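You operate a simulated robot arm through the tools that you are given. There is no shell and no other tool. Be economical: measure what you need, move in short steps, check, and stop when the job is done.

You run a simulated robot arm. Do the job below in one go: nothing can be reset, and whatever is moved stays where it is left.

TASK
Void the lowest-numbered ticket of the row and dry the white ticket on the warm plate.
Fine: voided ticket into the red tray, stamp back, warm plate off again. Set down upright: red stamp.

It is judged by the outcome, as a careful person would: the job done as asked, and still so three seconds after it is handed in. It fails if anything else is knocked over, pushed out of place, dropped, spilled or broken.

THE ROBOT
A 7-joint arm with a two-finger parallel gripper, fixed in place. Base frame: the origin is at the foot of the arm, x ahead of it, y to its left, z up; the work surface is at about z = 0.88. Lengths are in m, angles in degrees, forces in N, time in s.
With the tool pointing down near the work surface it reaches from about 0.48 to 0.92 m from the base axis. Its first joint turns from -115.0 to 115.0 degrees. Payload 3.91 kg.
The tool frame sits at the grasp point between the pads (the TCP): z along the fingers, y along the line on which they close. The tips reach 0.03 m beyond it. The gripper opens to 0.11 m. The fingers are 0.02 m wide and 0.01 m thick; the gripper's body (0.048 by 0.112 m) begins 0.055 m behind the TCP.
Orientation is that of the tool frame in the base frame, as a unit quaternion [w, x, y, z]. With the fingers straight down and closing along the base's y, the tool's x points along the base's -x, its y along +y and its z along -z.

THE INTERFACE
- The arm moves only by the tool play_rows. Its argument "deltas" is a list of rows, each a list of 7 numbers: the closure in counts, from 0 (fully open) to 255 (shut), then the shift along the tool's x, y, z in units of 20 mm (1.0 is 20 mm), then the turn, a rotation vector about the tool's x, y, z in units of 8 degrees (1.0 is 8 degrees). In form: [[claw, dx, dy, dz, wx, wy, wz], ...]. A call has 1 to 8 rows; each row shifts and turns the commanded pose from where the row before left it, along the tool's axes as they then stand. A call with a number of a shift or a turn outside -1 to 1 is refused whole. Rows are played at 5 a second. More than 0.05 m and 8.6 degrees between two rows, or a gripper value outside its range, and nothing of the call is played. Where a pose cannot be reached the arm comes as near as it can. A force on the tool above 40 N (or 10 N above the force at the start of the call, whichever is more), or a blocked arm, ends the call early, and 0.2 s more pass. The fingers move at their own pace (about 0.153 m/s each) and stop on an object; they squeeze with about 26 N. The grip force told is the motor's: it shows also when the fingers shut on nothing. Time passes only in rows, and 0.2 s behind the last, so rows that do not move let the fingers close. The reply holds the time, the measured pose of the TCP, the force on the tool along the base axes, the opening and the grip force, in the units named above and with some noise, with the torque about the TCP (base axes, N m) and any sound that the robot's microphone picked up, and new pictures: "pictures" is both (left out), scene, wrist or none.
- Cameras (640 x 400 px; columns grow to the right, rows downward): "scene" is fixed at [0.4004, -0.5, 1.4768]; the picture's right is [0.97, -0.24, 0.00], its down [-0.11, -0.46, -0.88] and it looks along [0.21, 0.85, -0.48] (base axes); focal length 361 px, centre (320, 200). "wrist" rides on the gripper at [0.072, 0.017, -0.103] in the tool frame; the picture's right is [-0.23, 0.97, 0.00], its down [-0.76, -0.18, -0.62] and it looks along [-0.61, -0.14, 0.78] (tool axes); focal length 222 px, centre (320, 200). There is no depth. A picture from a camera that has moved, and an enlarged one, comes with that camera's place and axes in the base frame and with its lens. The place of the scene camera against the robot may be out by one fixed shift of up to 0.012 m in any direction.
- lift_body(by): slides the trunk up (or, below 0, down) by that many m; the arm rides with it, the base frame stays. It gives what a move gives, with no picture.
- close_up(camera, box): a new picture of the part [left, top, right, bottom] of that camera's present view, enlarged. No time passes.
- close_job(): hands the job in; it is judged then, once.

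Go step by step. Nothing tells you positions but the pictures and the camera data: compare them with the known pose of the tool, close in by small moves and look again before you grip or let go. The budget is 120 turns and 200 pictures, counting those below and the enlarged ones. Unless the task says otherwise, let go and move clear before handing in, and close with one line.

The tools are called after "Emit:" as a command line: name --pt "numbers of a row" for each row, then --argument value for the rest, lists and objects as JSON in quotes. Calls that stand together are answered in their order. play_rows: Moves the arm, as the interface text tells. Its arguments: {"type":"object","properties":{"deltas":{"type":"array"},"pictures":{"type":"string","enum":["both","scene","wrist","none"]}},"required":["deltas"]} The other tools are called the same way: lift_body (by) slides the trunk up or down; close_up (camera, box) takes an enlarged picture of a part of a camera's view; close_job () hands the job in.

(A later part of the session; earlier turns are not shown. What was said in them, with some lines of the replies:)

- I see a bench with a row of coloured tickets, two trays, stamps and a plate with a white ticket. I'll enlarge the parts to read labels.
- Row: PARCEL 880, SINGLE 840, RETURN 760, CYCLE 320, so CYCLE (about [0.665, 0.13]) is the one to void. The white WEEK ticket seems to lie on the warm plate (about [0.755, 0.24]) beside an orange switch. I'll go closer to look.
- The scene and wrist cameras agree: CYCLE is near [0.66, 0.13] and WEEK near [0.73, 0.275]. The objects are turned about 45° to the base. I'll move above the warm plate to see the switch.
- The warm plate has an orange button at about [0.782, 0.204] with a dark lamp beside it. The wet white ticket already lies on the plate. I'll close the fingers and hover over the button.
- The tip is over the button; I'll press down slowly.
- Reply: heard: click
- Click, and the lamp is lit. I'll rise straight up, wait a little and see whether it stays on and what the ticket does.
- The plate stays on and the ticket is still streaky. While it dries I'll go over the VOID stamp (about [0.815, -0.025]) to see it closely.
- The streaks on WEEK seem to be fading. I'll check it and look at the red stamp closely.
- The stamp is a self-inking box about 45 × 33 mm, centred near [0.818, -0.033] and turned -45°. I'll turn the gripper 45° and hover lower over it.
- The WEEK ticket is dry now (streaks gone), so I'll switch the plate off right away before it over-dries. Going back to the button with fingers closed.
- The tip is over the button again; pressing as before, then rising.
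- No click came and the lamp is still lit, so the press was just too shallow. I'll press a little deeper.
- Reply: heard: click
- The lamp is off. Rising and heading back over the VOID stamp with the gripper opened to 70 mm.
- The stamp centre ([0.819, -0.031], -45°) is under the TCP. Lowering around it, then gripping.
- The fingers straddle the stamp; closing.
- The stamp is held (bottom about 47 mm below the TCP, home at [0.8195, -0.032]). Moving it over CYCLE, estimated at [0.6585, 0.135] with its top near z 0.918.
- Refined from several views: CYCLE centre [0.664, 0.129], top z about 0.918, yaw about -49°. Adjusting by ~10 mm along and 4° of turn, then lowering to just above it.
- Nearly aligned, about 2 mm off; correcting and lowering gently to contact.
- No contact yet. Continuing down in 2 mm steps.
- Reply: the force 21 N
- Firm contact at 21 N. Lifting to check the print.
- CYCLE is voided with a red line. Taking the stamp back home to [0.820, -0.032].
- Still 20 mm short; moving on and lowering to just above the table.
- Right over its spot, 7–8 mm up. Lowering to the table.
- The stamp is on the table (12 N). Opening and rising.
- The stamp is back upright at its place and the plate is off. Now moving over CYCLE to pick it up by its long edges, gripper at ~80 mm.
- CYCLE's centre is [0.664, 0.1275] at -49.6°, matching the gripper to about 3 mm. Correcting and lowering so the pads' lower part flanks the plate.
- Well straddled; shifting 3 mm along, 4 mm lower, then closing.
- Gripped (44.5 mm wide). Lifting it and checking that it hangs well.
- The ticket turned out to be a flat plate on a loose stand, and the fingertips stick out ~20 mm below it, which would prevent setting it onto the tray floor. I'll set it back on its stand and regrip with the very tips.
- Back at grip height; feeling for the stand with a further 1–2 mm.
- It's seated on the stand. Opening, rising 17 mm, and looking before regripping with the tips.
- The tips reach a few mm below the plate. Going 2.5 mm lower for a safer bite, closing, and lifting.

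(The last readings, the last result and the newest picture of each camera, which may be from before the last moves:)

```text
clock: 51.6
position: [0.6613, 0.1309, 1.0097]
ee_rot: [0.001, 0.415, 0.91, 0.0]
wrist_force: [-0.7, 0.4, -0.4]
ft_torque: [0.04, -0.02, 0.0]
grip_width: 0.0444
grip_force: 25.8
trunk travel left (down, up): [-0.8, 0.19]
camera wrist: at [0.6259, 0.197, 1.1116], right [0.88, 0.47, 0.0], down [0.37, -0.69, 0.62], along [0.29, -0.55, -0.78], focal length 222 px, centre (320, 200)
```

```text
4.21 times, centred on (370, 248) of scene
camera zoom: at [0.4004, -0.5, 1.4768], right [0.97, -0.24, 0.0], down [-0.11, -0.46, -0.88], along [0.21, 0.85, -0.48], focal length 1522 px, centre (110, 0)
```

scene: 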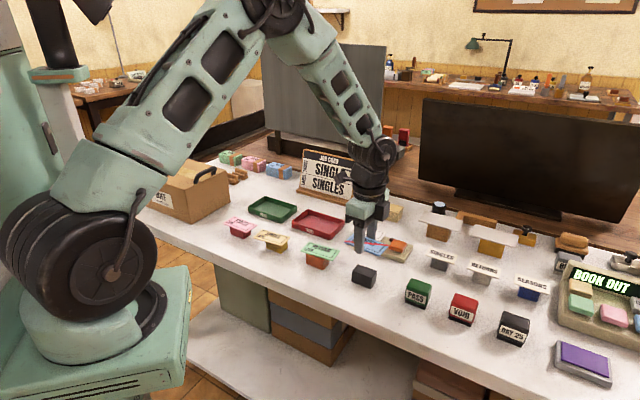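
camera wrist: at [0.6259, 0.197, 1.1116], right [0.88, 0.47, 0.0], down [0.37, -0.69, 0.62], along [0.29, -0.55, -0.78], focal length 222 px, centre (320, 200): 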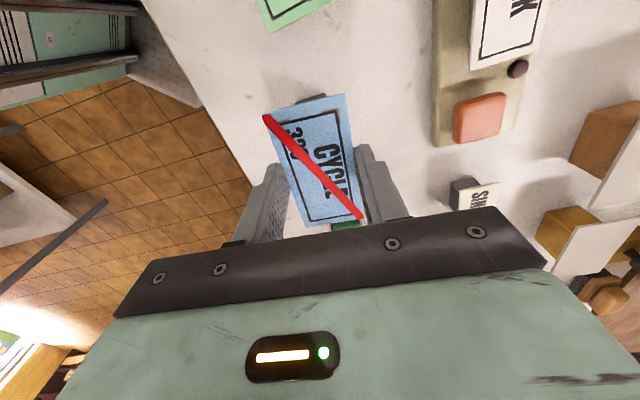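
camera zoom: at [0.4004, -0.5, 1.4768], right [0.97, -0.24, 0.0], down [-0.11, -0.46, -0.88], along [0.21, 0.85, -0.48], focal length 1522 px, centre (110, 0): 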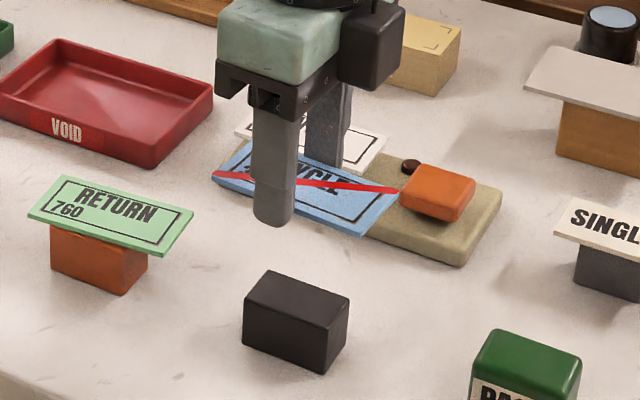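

Held securely by the tips, with the stand staying put. Carrying it over the red tray (centre about [0.609, 0.385]).

Emit:
play_rows --pt "255 0.94 0.53 -0.3 0 0 0" --pt "255 0.94 0.53 0 0 0 0" --pt "255 0.94 0.53 0 0 0 0" --pt "255 0.94 0.53 0 0 0 0" --pt "255 0.94 0.53 0 0 0 0" --pt "255 0.94 0.53 0 0 0 0" --pt "255 0.94 0.53 0 0 0 0" --pt "255 0.94 0.53 0 0 0 0" --pictures "scene"

Emit:
play_rows --pt "255 0.94 0.53 0 0 0 0" --pt "255 0.94 0.53 0 0 0 0" --pt "255 0.94 0.53 0 0 0 0" --pt "255 0.94 0.53 0 0 0 0" --pt "255 0 0 0 0 0 0"

Emit:
close_up --camera "scene" --box '[260, 170, 380, 265]'

Emit:
close_up --camera "wrist" --box '[200, 0, 440, 230]'

```text
clock: 53.4
position: [0.6281, 0.2998, 1.0149]
ee_rot: [-0.001, 0.414, 0.91, -0.002]
wrist_force: [0.2, -0.1, 1.3]
ft_torque: [0.02, 0.01, -0.02]
grip_width: 0.0445
grip_force: 25.7
trunk travel left (down, up): [-0.8, 0.19]
```

scene: 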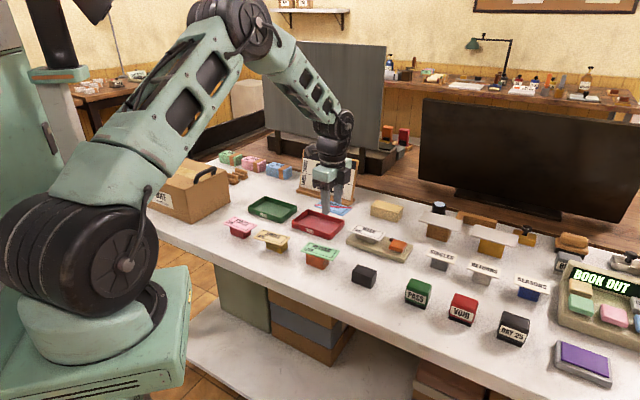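

```text
clock: 54.6
position: [0.6119, 0.3846, 1.0147]
ee_rot: [0.0, 0.415, 0.91, 0.0]
wrist_force: [0.1, -0.5, -0.3]
ft_torque: [0.0, 0.0, -0.02]
grip_width: 0.0441
grip_force: 25.9
trunk travel left (down, up): [-0.8, 0.19]
camera wrist: at [0.5781, 0.45, 1.1167], right [0.88, 0.47, 0.0], down [0.37, -0.69, 0.62], along [0.29, -0.55, -0.78], focal length 222 px, centre (320, 200)
```

scene: 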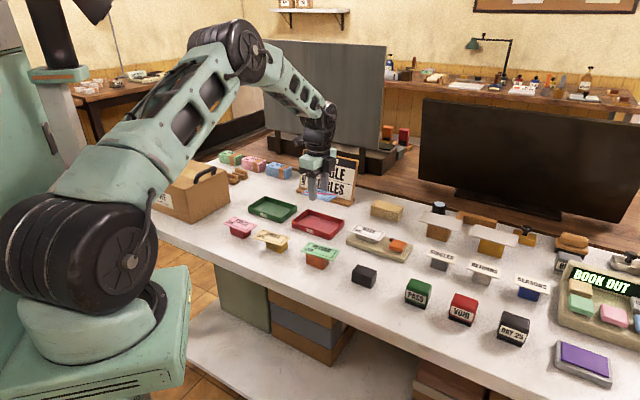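
wrist: 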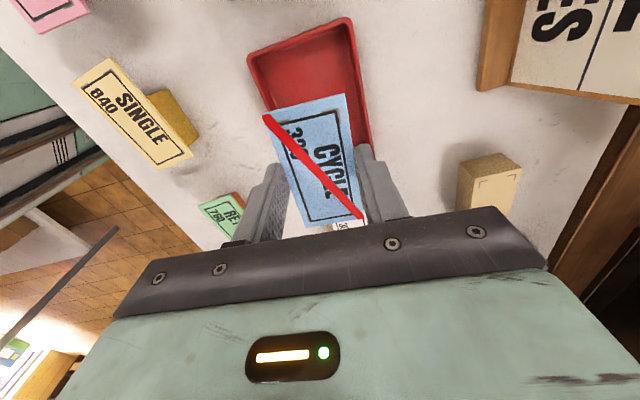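

```text
4.21 times, centred on (320, 218) of scene
camera zoom: at [0.4004, -0.5, 1.4768], right [0.97, -0.24, 0.0], down [-0.11, -0.46, -0.88], along [0.21, 0.85, -0.48], focal length 1522 px, centre (320, 126)
```

zoom: 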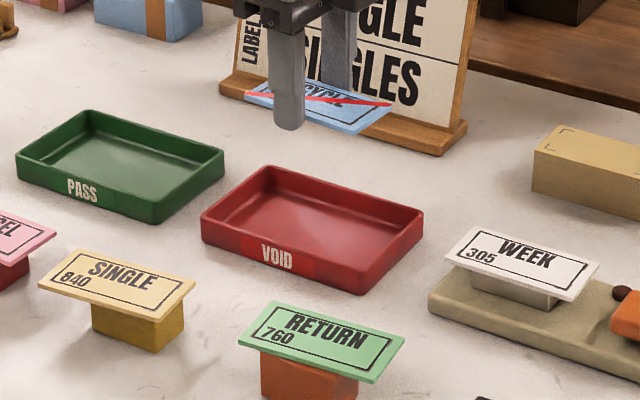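

```text
1.74 times, centred on (320, 115) of wrist
camera zoom: at [0.5781, 0.45, 1.1167], right [0.88, 0.47, 0.0], down [0.37, -0.69, 0.62], along [0.29, -0.55, -0.78], focal length 386 px, centre (320, 348)
```

zoom: 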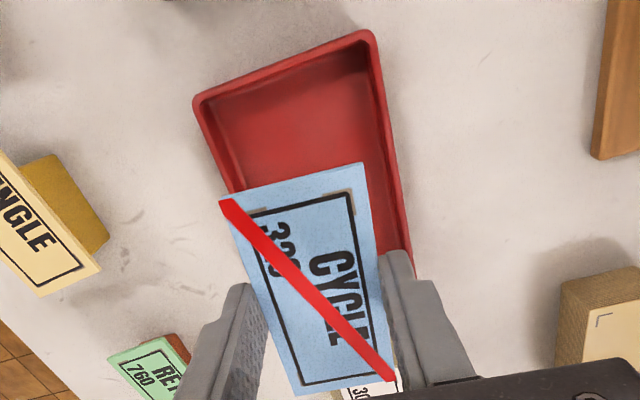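

The tray reads centre [0.610, 0.388] at -45.3°. Turning 3.6° back, centring, then lowering to just above the rim.

Emit:
play_rows --pt "255 0.35 0.05 0 0 0 -0.45" --pt "255 0 0 1 0 0 0" --pt "255 0 0 1 0 0 0" --pt "255 0 0 1 0 0 0" --pt "255 0 0 0 0 0 0"

Emit:
close_up --camera "scene" --box '[260, 170, 380, 265]'

Emit:
close_up --camera "wrist" --box '[200, 0, 440, 230]'

```text
clock: 55.8
position: [0.6067, 0.3883, 0.9538]
ee_rot: [0.0, 0.386, 0.922, 0.0]
wrist_force: [-0.4, 0.3, -0.2]
ft_torque: [0.0, -0.03, 0.0]
grip_width: 0.0443
grip_force: 25.6
trunk travel left (down, up): [-0.8, 0.19]
camera wrist: at [0.569, 0.4528, 1.0576], right [0.85, 0.52, 0.0], down [0.41, -0.67, 0.62], along [0.33, -0.53, -0.78], focal length 222 px, centre (320, 200)
```

scene: 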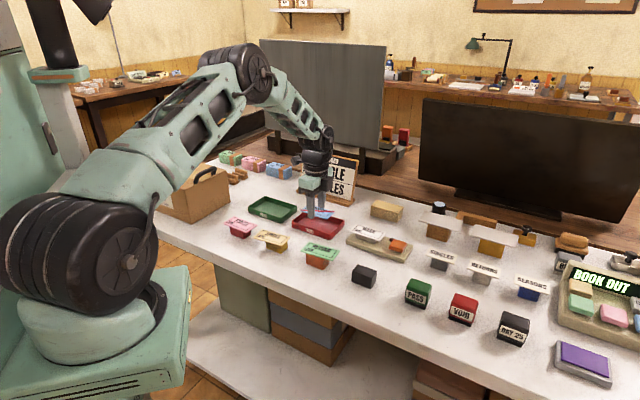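
wrist: 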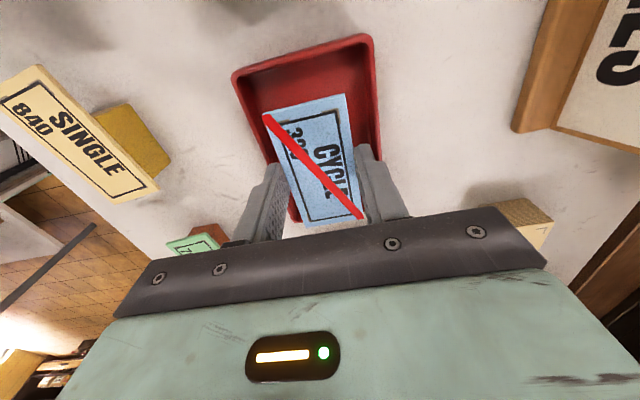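

```text
4.21 times, centred on (320, 218) of scene
camera zoom: at [0.4004, -0.5, 1.4768], right [0.97, -0.24, 0.0], down [-0.11, -0.46, -0.88], along [0.21, 0.85, -0.48], focal length 1522 px, centre (320, 126)
```

zoom: 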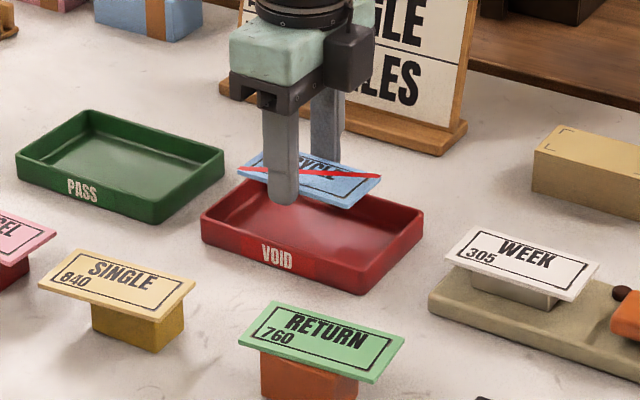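

```text
1.74 times, centred on (320, 115) of wrist
camera zoom: at [0.569, 0.4528, 1.0576], right [0.85, 0.52, 0.0], down [0.41, -0.67, 0.62], along [0.33, -0.53, -0.78], focal length 386 px, centre (320, 348)
```

zoom: 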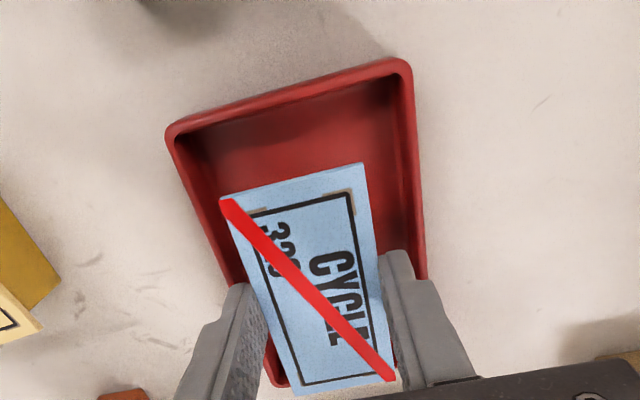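

The gripper is about 3.5 mm off toward the front wall; correcting and lowering into the tray.

Emit:
play_rows --pt "255 -0.1 0.17 0 0 0 0" --pt "255 0 0 0.6 0 0 0" --pt "255 0 0 0.6 0 0 0" --pt "255 0 0 0 0 0 0"

Emit:
close_up --camera "scene" --box '[260, 170, 380, 265]'

Emit:
close_up --camera "wrist" --box '[200, 0, 440, 230]'

```text
clock: 56.8
position: [0.6104, 0.3885, 0.9325]
ee_rot: [0.0, 0.386, 0.922, 0.0]
wrist_force: [0.6, 0.2, 0.1]
ft_torque: [0.01, 0.01, -0.02]
grip_width: 0.0442
grip_force: 25.8
trunk travel left (down, up): [-0.8, 0.19]
camera wrist: at [0.5721, 0.4523, 1.0344], right [0.85, 0.52, 0.0], down [0.41, -0.67, 0.62], along [0.33, -0.53, -0.78], focal length 222 px, centre (320, 200)
```

scene: 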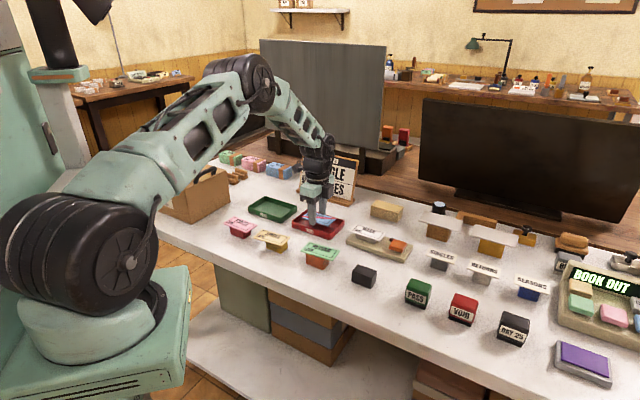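
wrist: 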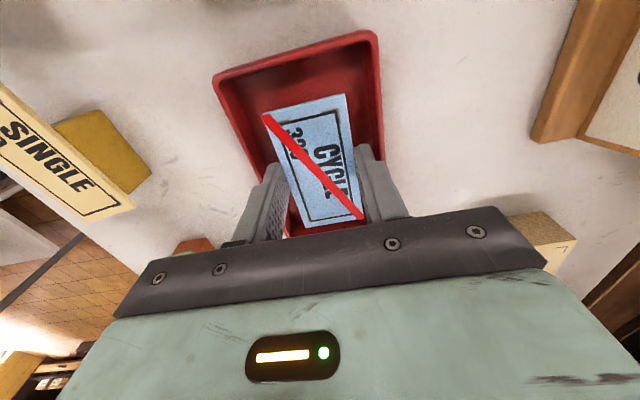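

```text
4.21 times, centred on (320, 218) of scene
camera zoom: at [0.4004, -0.5, 1.4768], right [0.97, -0.24, 0.0], down [-0.11, -0.46, -0.88], along [0.21, 0.85, -0.48], focal length 1522 px, centre (320, 126)
```

zoom: 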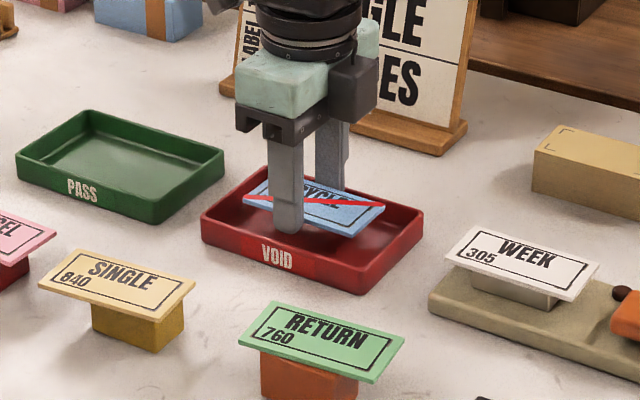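

```text
1.74 times, centred on (320, 115) of wrist
camera zoom: at [0.5721, 0.4523, 1.0344], right [0.85, 0.52, 0.0], down [0.41, -0.67, 0.62], along [0.33, -0.53, -0.78], focal length 386 px, centre (320, 348)
```

zoom: 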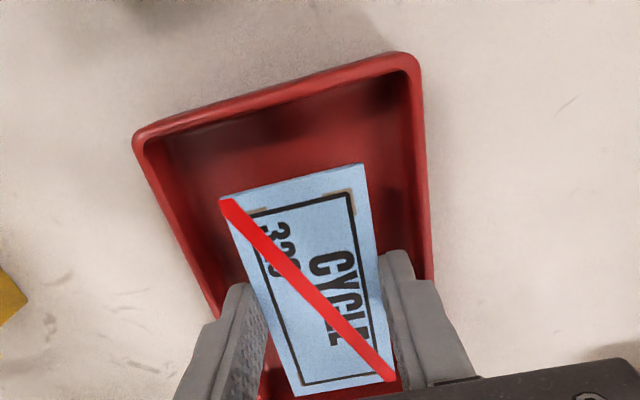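

Centred in the tray. Lowering the last stretch carefully until contact.

Emit:
play_rows --pt "255 0 0 0.3 0 0 0" --pt "255 0 0 0.2 0 0 0" --pt "255 0 0 0.15 0 0 0" --pt "255 0 0 0 0 0 0" --pictures "none"

```text
clock: 57.8
position: [0.6115, 0.391, 0.9173]
ee_rot: [0.001, 0.385, 0.923, 0.0]
wrist_force: [0.3, 0.8, -0.3]
ft_torque: [0.06, 0.03, 0.0]
grip_width: 0.044
grip_force: 26.0
trunk travel left (down, up): [-0.8, 0.19]
```

Emit:
play_rows --pt "255 0 0 0.08 0 0 0" --pt "255 0 0 0.06 0 0 0" --pt "255 0 0 0 0 0 0" --pictures "wrist"

Emit:
close_up --camera "scene" --box '[280, 190, 360, 255]'

```text
clock: 58.6
position: [0.6112, 0.3883, 0.914]
ee_rot: [0.0, 0.386, 0.922, 0.0]
wrist_force: [0.3, 0.6, -0.7]
ft_torque: [-0.02, 0.02, 0.07]
grip_width: 0.0442
grip_force: 26.2
trunk travel left (down, up): [-0.8, 0.19]
camera wrist: at [0.5727, 0.4525, 1.0174], right [0.85, 0.52, 0.0], down [0.41, -0.67, 0.62], along [0.33, -0.53, -0.78], focal length 222 px, centre (320, 200)
```

wrist: 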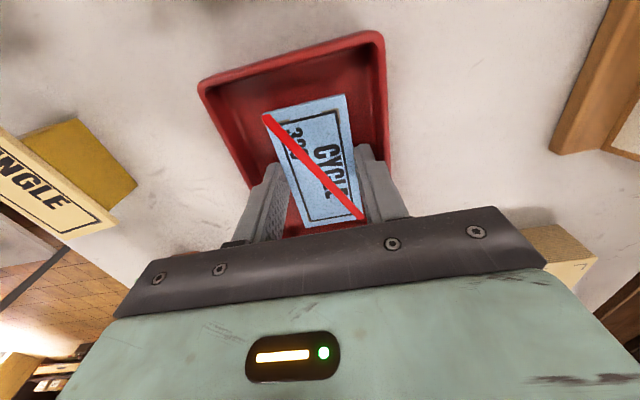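

```text
6.15 times, centred on (320, 222) of scene
camera zoom: at [0.4004, -0.5, 1.4768], right [0.97, -0.24, 0.0], down [-0.11, -0.46, -0.88], along [0.21, 0.85, -0.48], focal length 2224 px, centre (320, 62)
```

zoom: 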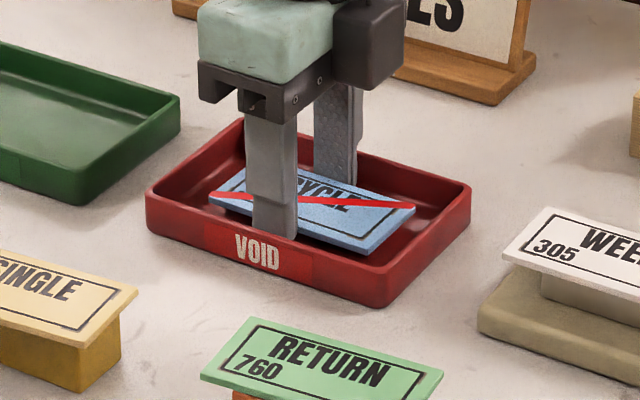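

Almost on the floor; a final millimetre-wise approach.

Emit:
play_rows --pt "255 0 0 0.06 0 0 0" --pt "255 0 0 0.04 0 0 0" --pt "255 0 0 0 0 0 0" --pictures "none"

```text
clock: 59.4
position: [0.6106, 0.3893, 0.9138]
ee_rot: [0.0, 0.386, 0.923, 0.0]
wrist_force: [-3.3, -3.2, 17.8]
ft_torque: [-0.44, 0.42, 0.04]
grip_width: 0.0443
grip_force: 26.1
trunk travel left (down, up): [-0.8, 0.19]
```

Contact. Easing 1 mm up, opening just a little (53 mm, inside the tray walls) and rising straight.

Emit:
play_rows --pt "255 0 0 -0.07 0 0 0" --pt "140 0 0 0 0 0 0" --pt "132 0 0 0 0 0 0" --pt "132 0 0 0 0 0 0" --pt "132 0 0 -0.5 0 0 0" --pt "132 0 0 -1 0 0 0" --pt "132 0 0 -1 0 0 0" --pt "132 0 0 -1 0 0 0"

Emit:
close_up --camera "scene" --box '[260, 180, 380, 275]'

```text
clock: 61.2
position: [0.6095, 0.3905, 0.9842]
ee_rot: [0.0, 0.385, 0.923, 0.0]
wrist_force: [-0.2, -0.8, -0.3]
ft_torque: [0.0, 0.01, 0.02]
grip_width: 0.0528
grip_force: 0.1
trunk travel left (down, up): [-0.8, 0.19]
camera wrist: at [0.5703, 0.454, 1.0869], right [0.85, 0.52, 0.0], down [0.41, -0.67, 0.62], along [0.33, -0.53, -0.78], focal length 222 px, centre (320, 200)
```

scene: 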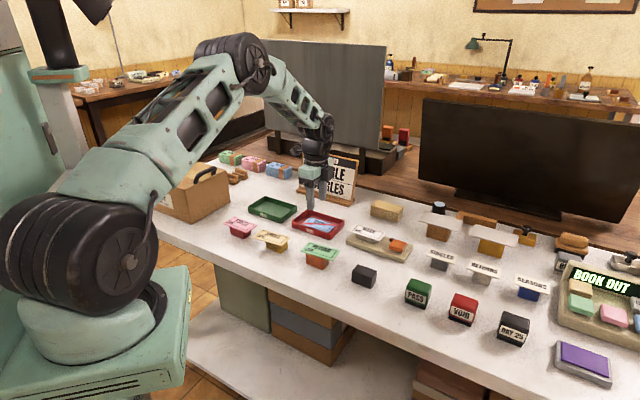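
wrist: 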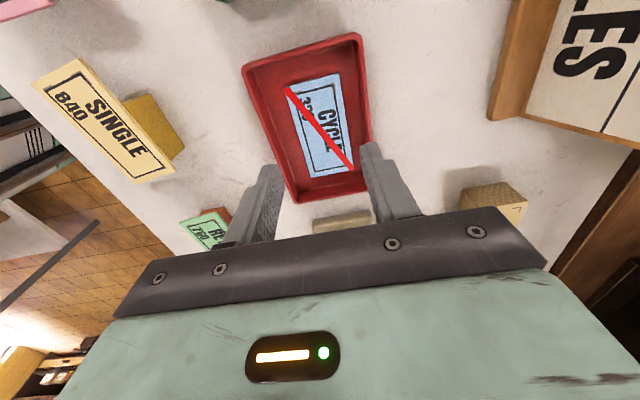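

```text
4.21 times, centred on (320, 228) of scene
camera zoom: at [0.4004, -0.5, 1.4768], right [0.97, -0.24, 0.0], down [-0.11, -0.46, -0.88], along [0.21, 0.85, -0.48], focal length 1522 px, centre (320, 84)
```

zoom: 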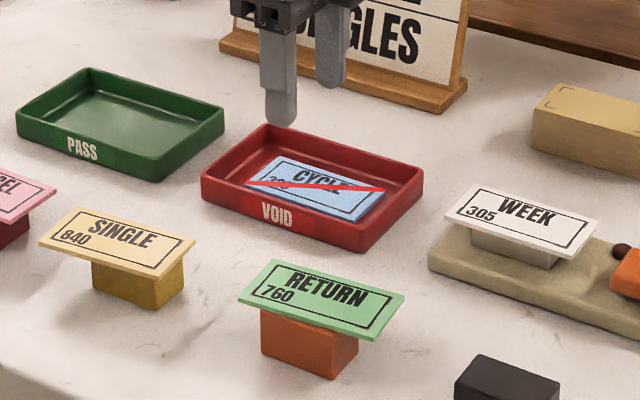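

The voided ticket lies flat in the red tray. Rising clear and taking a last look at everything.

Emit:
play_rows --pt "132 0 0 -1 0 0 0" --pt "132 0 0 -1 0 0 0" --pt "132 0 0 -1 0 0 0" --pt "132 0 0 -1 0 0 0" --pt "132 0 0 -1 0 0 0" --pictures "none"

Emit:
close_up --camera "scene" --box '[220, 190, 540, 350]'

```text
clock: 62.4
position: [0.6109, 0.3906, 1.0837]
ee_rot: [-0.001, 0.386, 0.923, 0.0]
wrist_force: [0.2, -0.4, 0.0]
ft_torque: [-0.01, 0.0, -0.01]
grip_width: 0.0526
grip_force: 0.2
trunk travel left (down, up): [-0.8, 0.19]
```

```text
2.00 times, centred on (380, 270) of scene
camera zoom: at [0.4004, -0.5, 1.4768], right [0.97, -0.24, 0.0], down [-0.11, -0.46, -0.88], along [0.21, 0.85, -0.48], focal length 723 px, centre (200, 60)
```

zoom: 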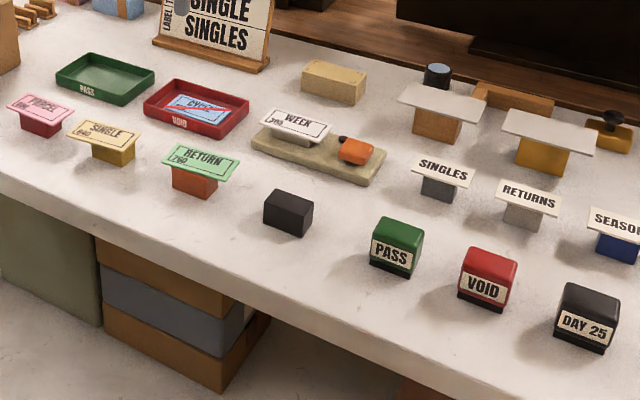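

Everything is in order: the ticket is in the red tray, the stamp is upright at its place, the plate is off and the white ticket is dry. Handing in.

Emit:
close_job

```text
The job is handed in.
```

The job is done and handed in: CYCLE 320 is voided and lies in the red tray, and the white WEEK ticket is dry on the plate. The plate is switched off again, and the red stamp stands upright back at its place.
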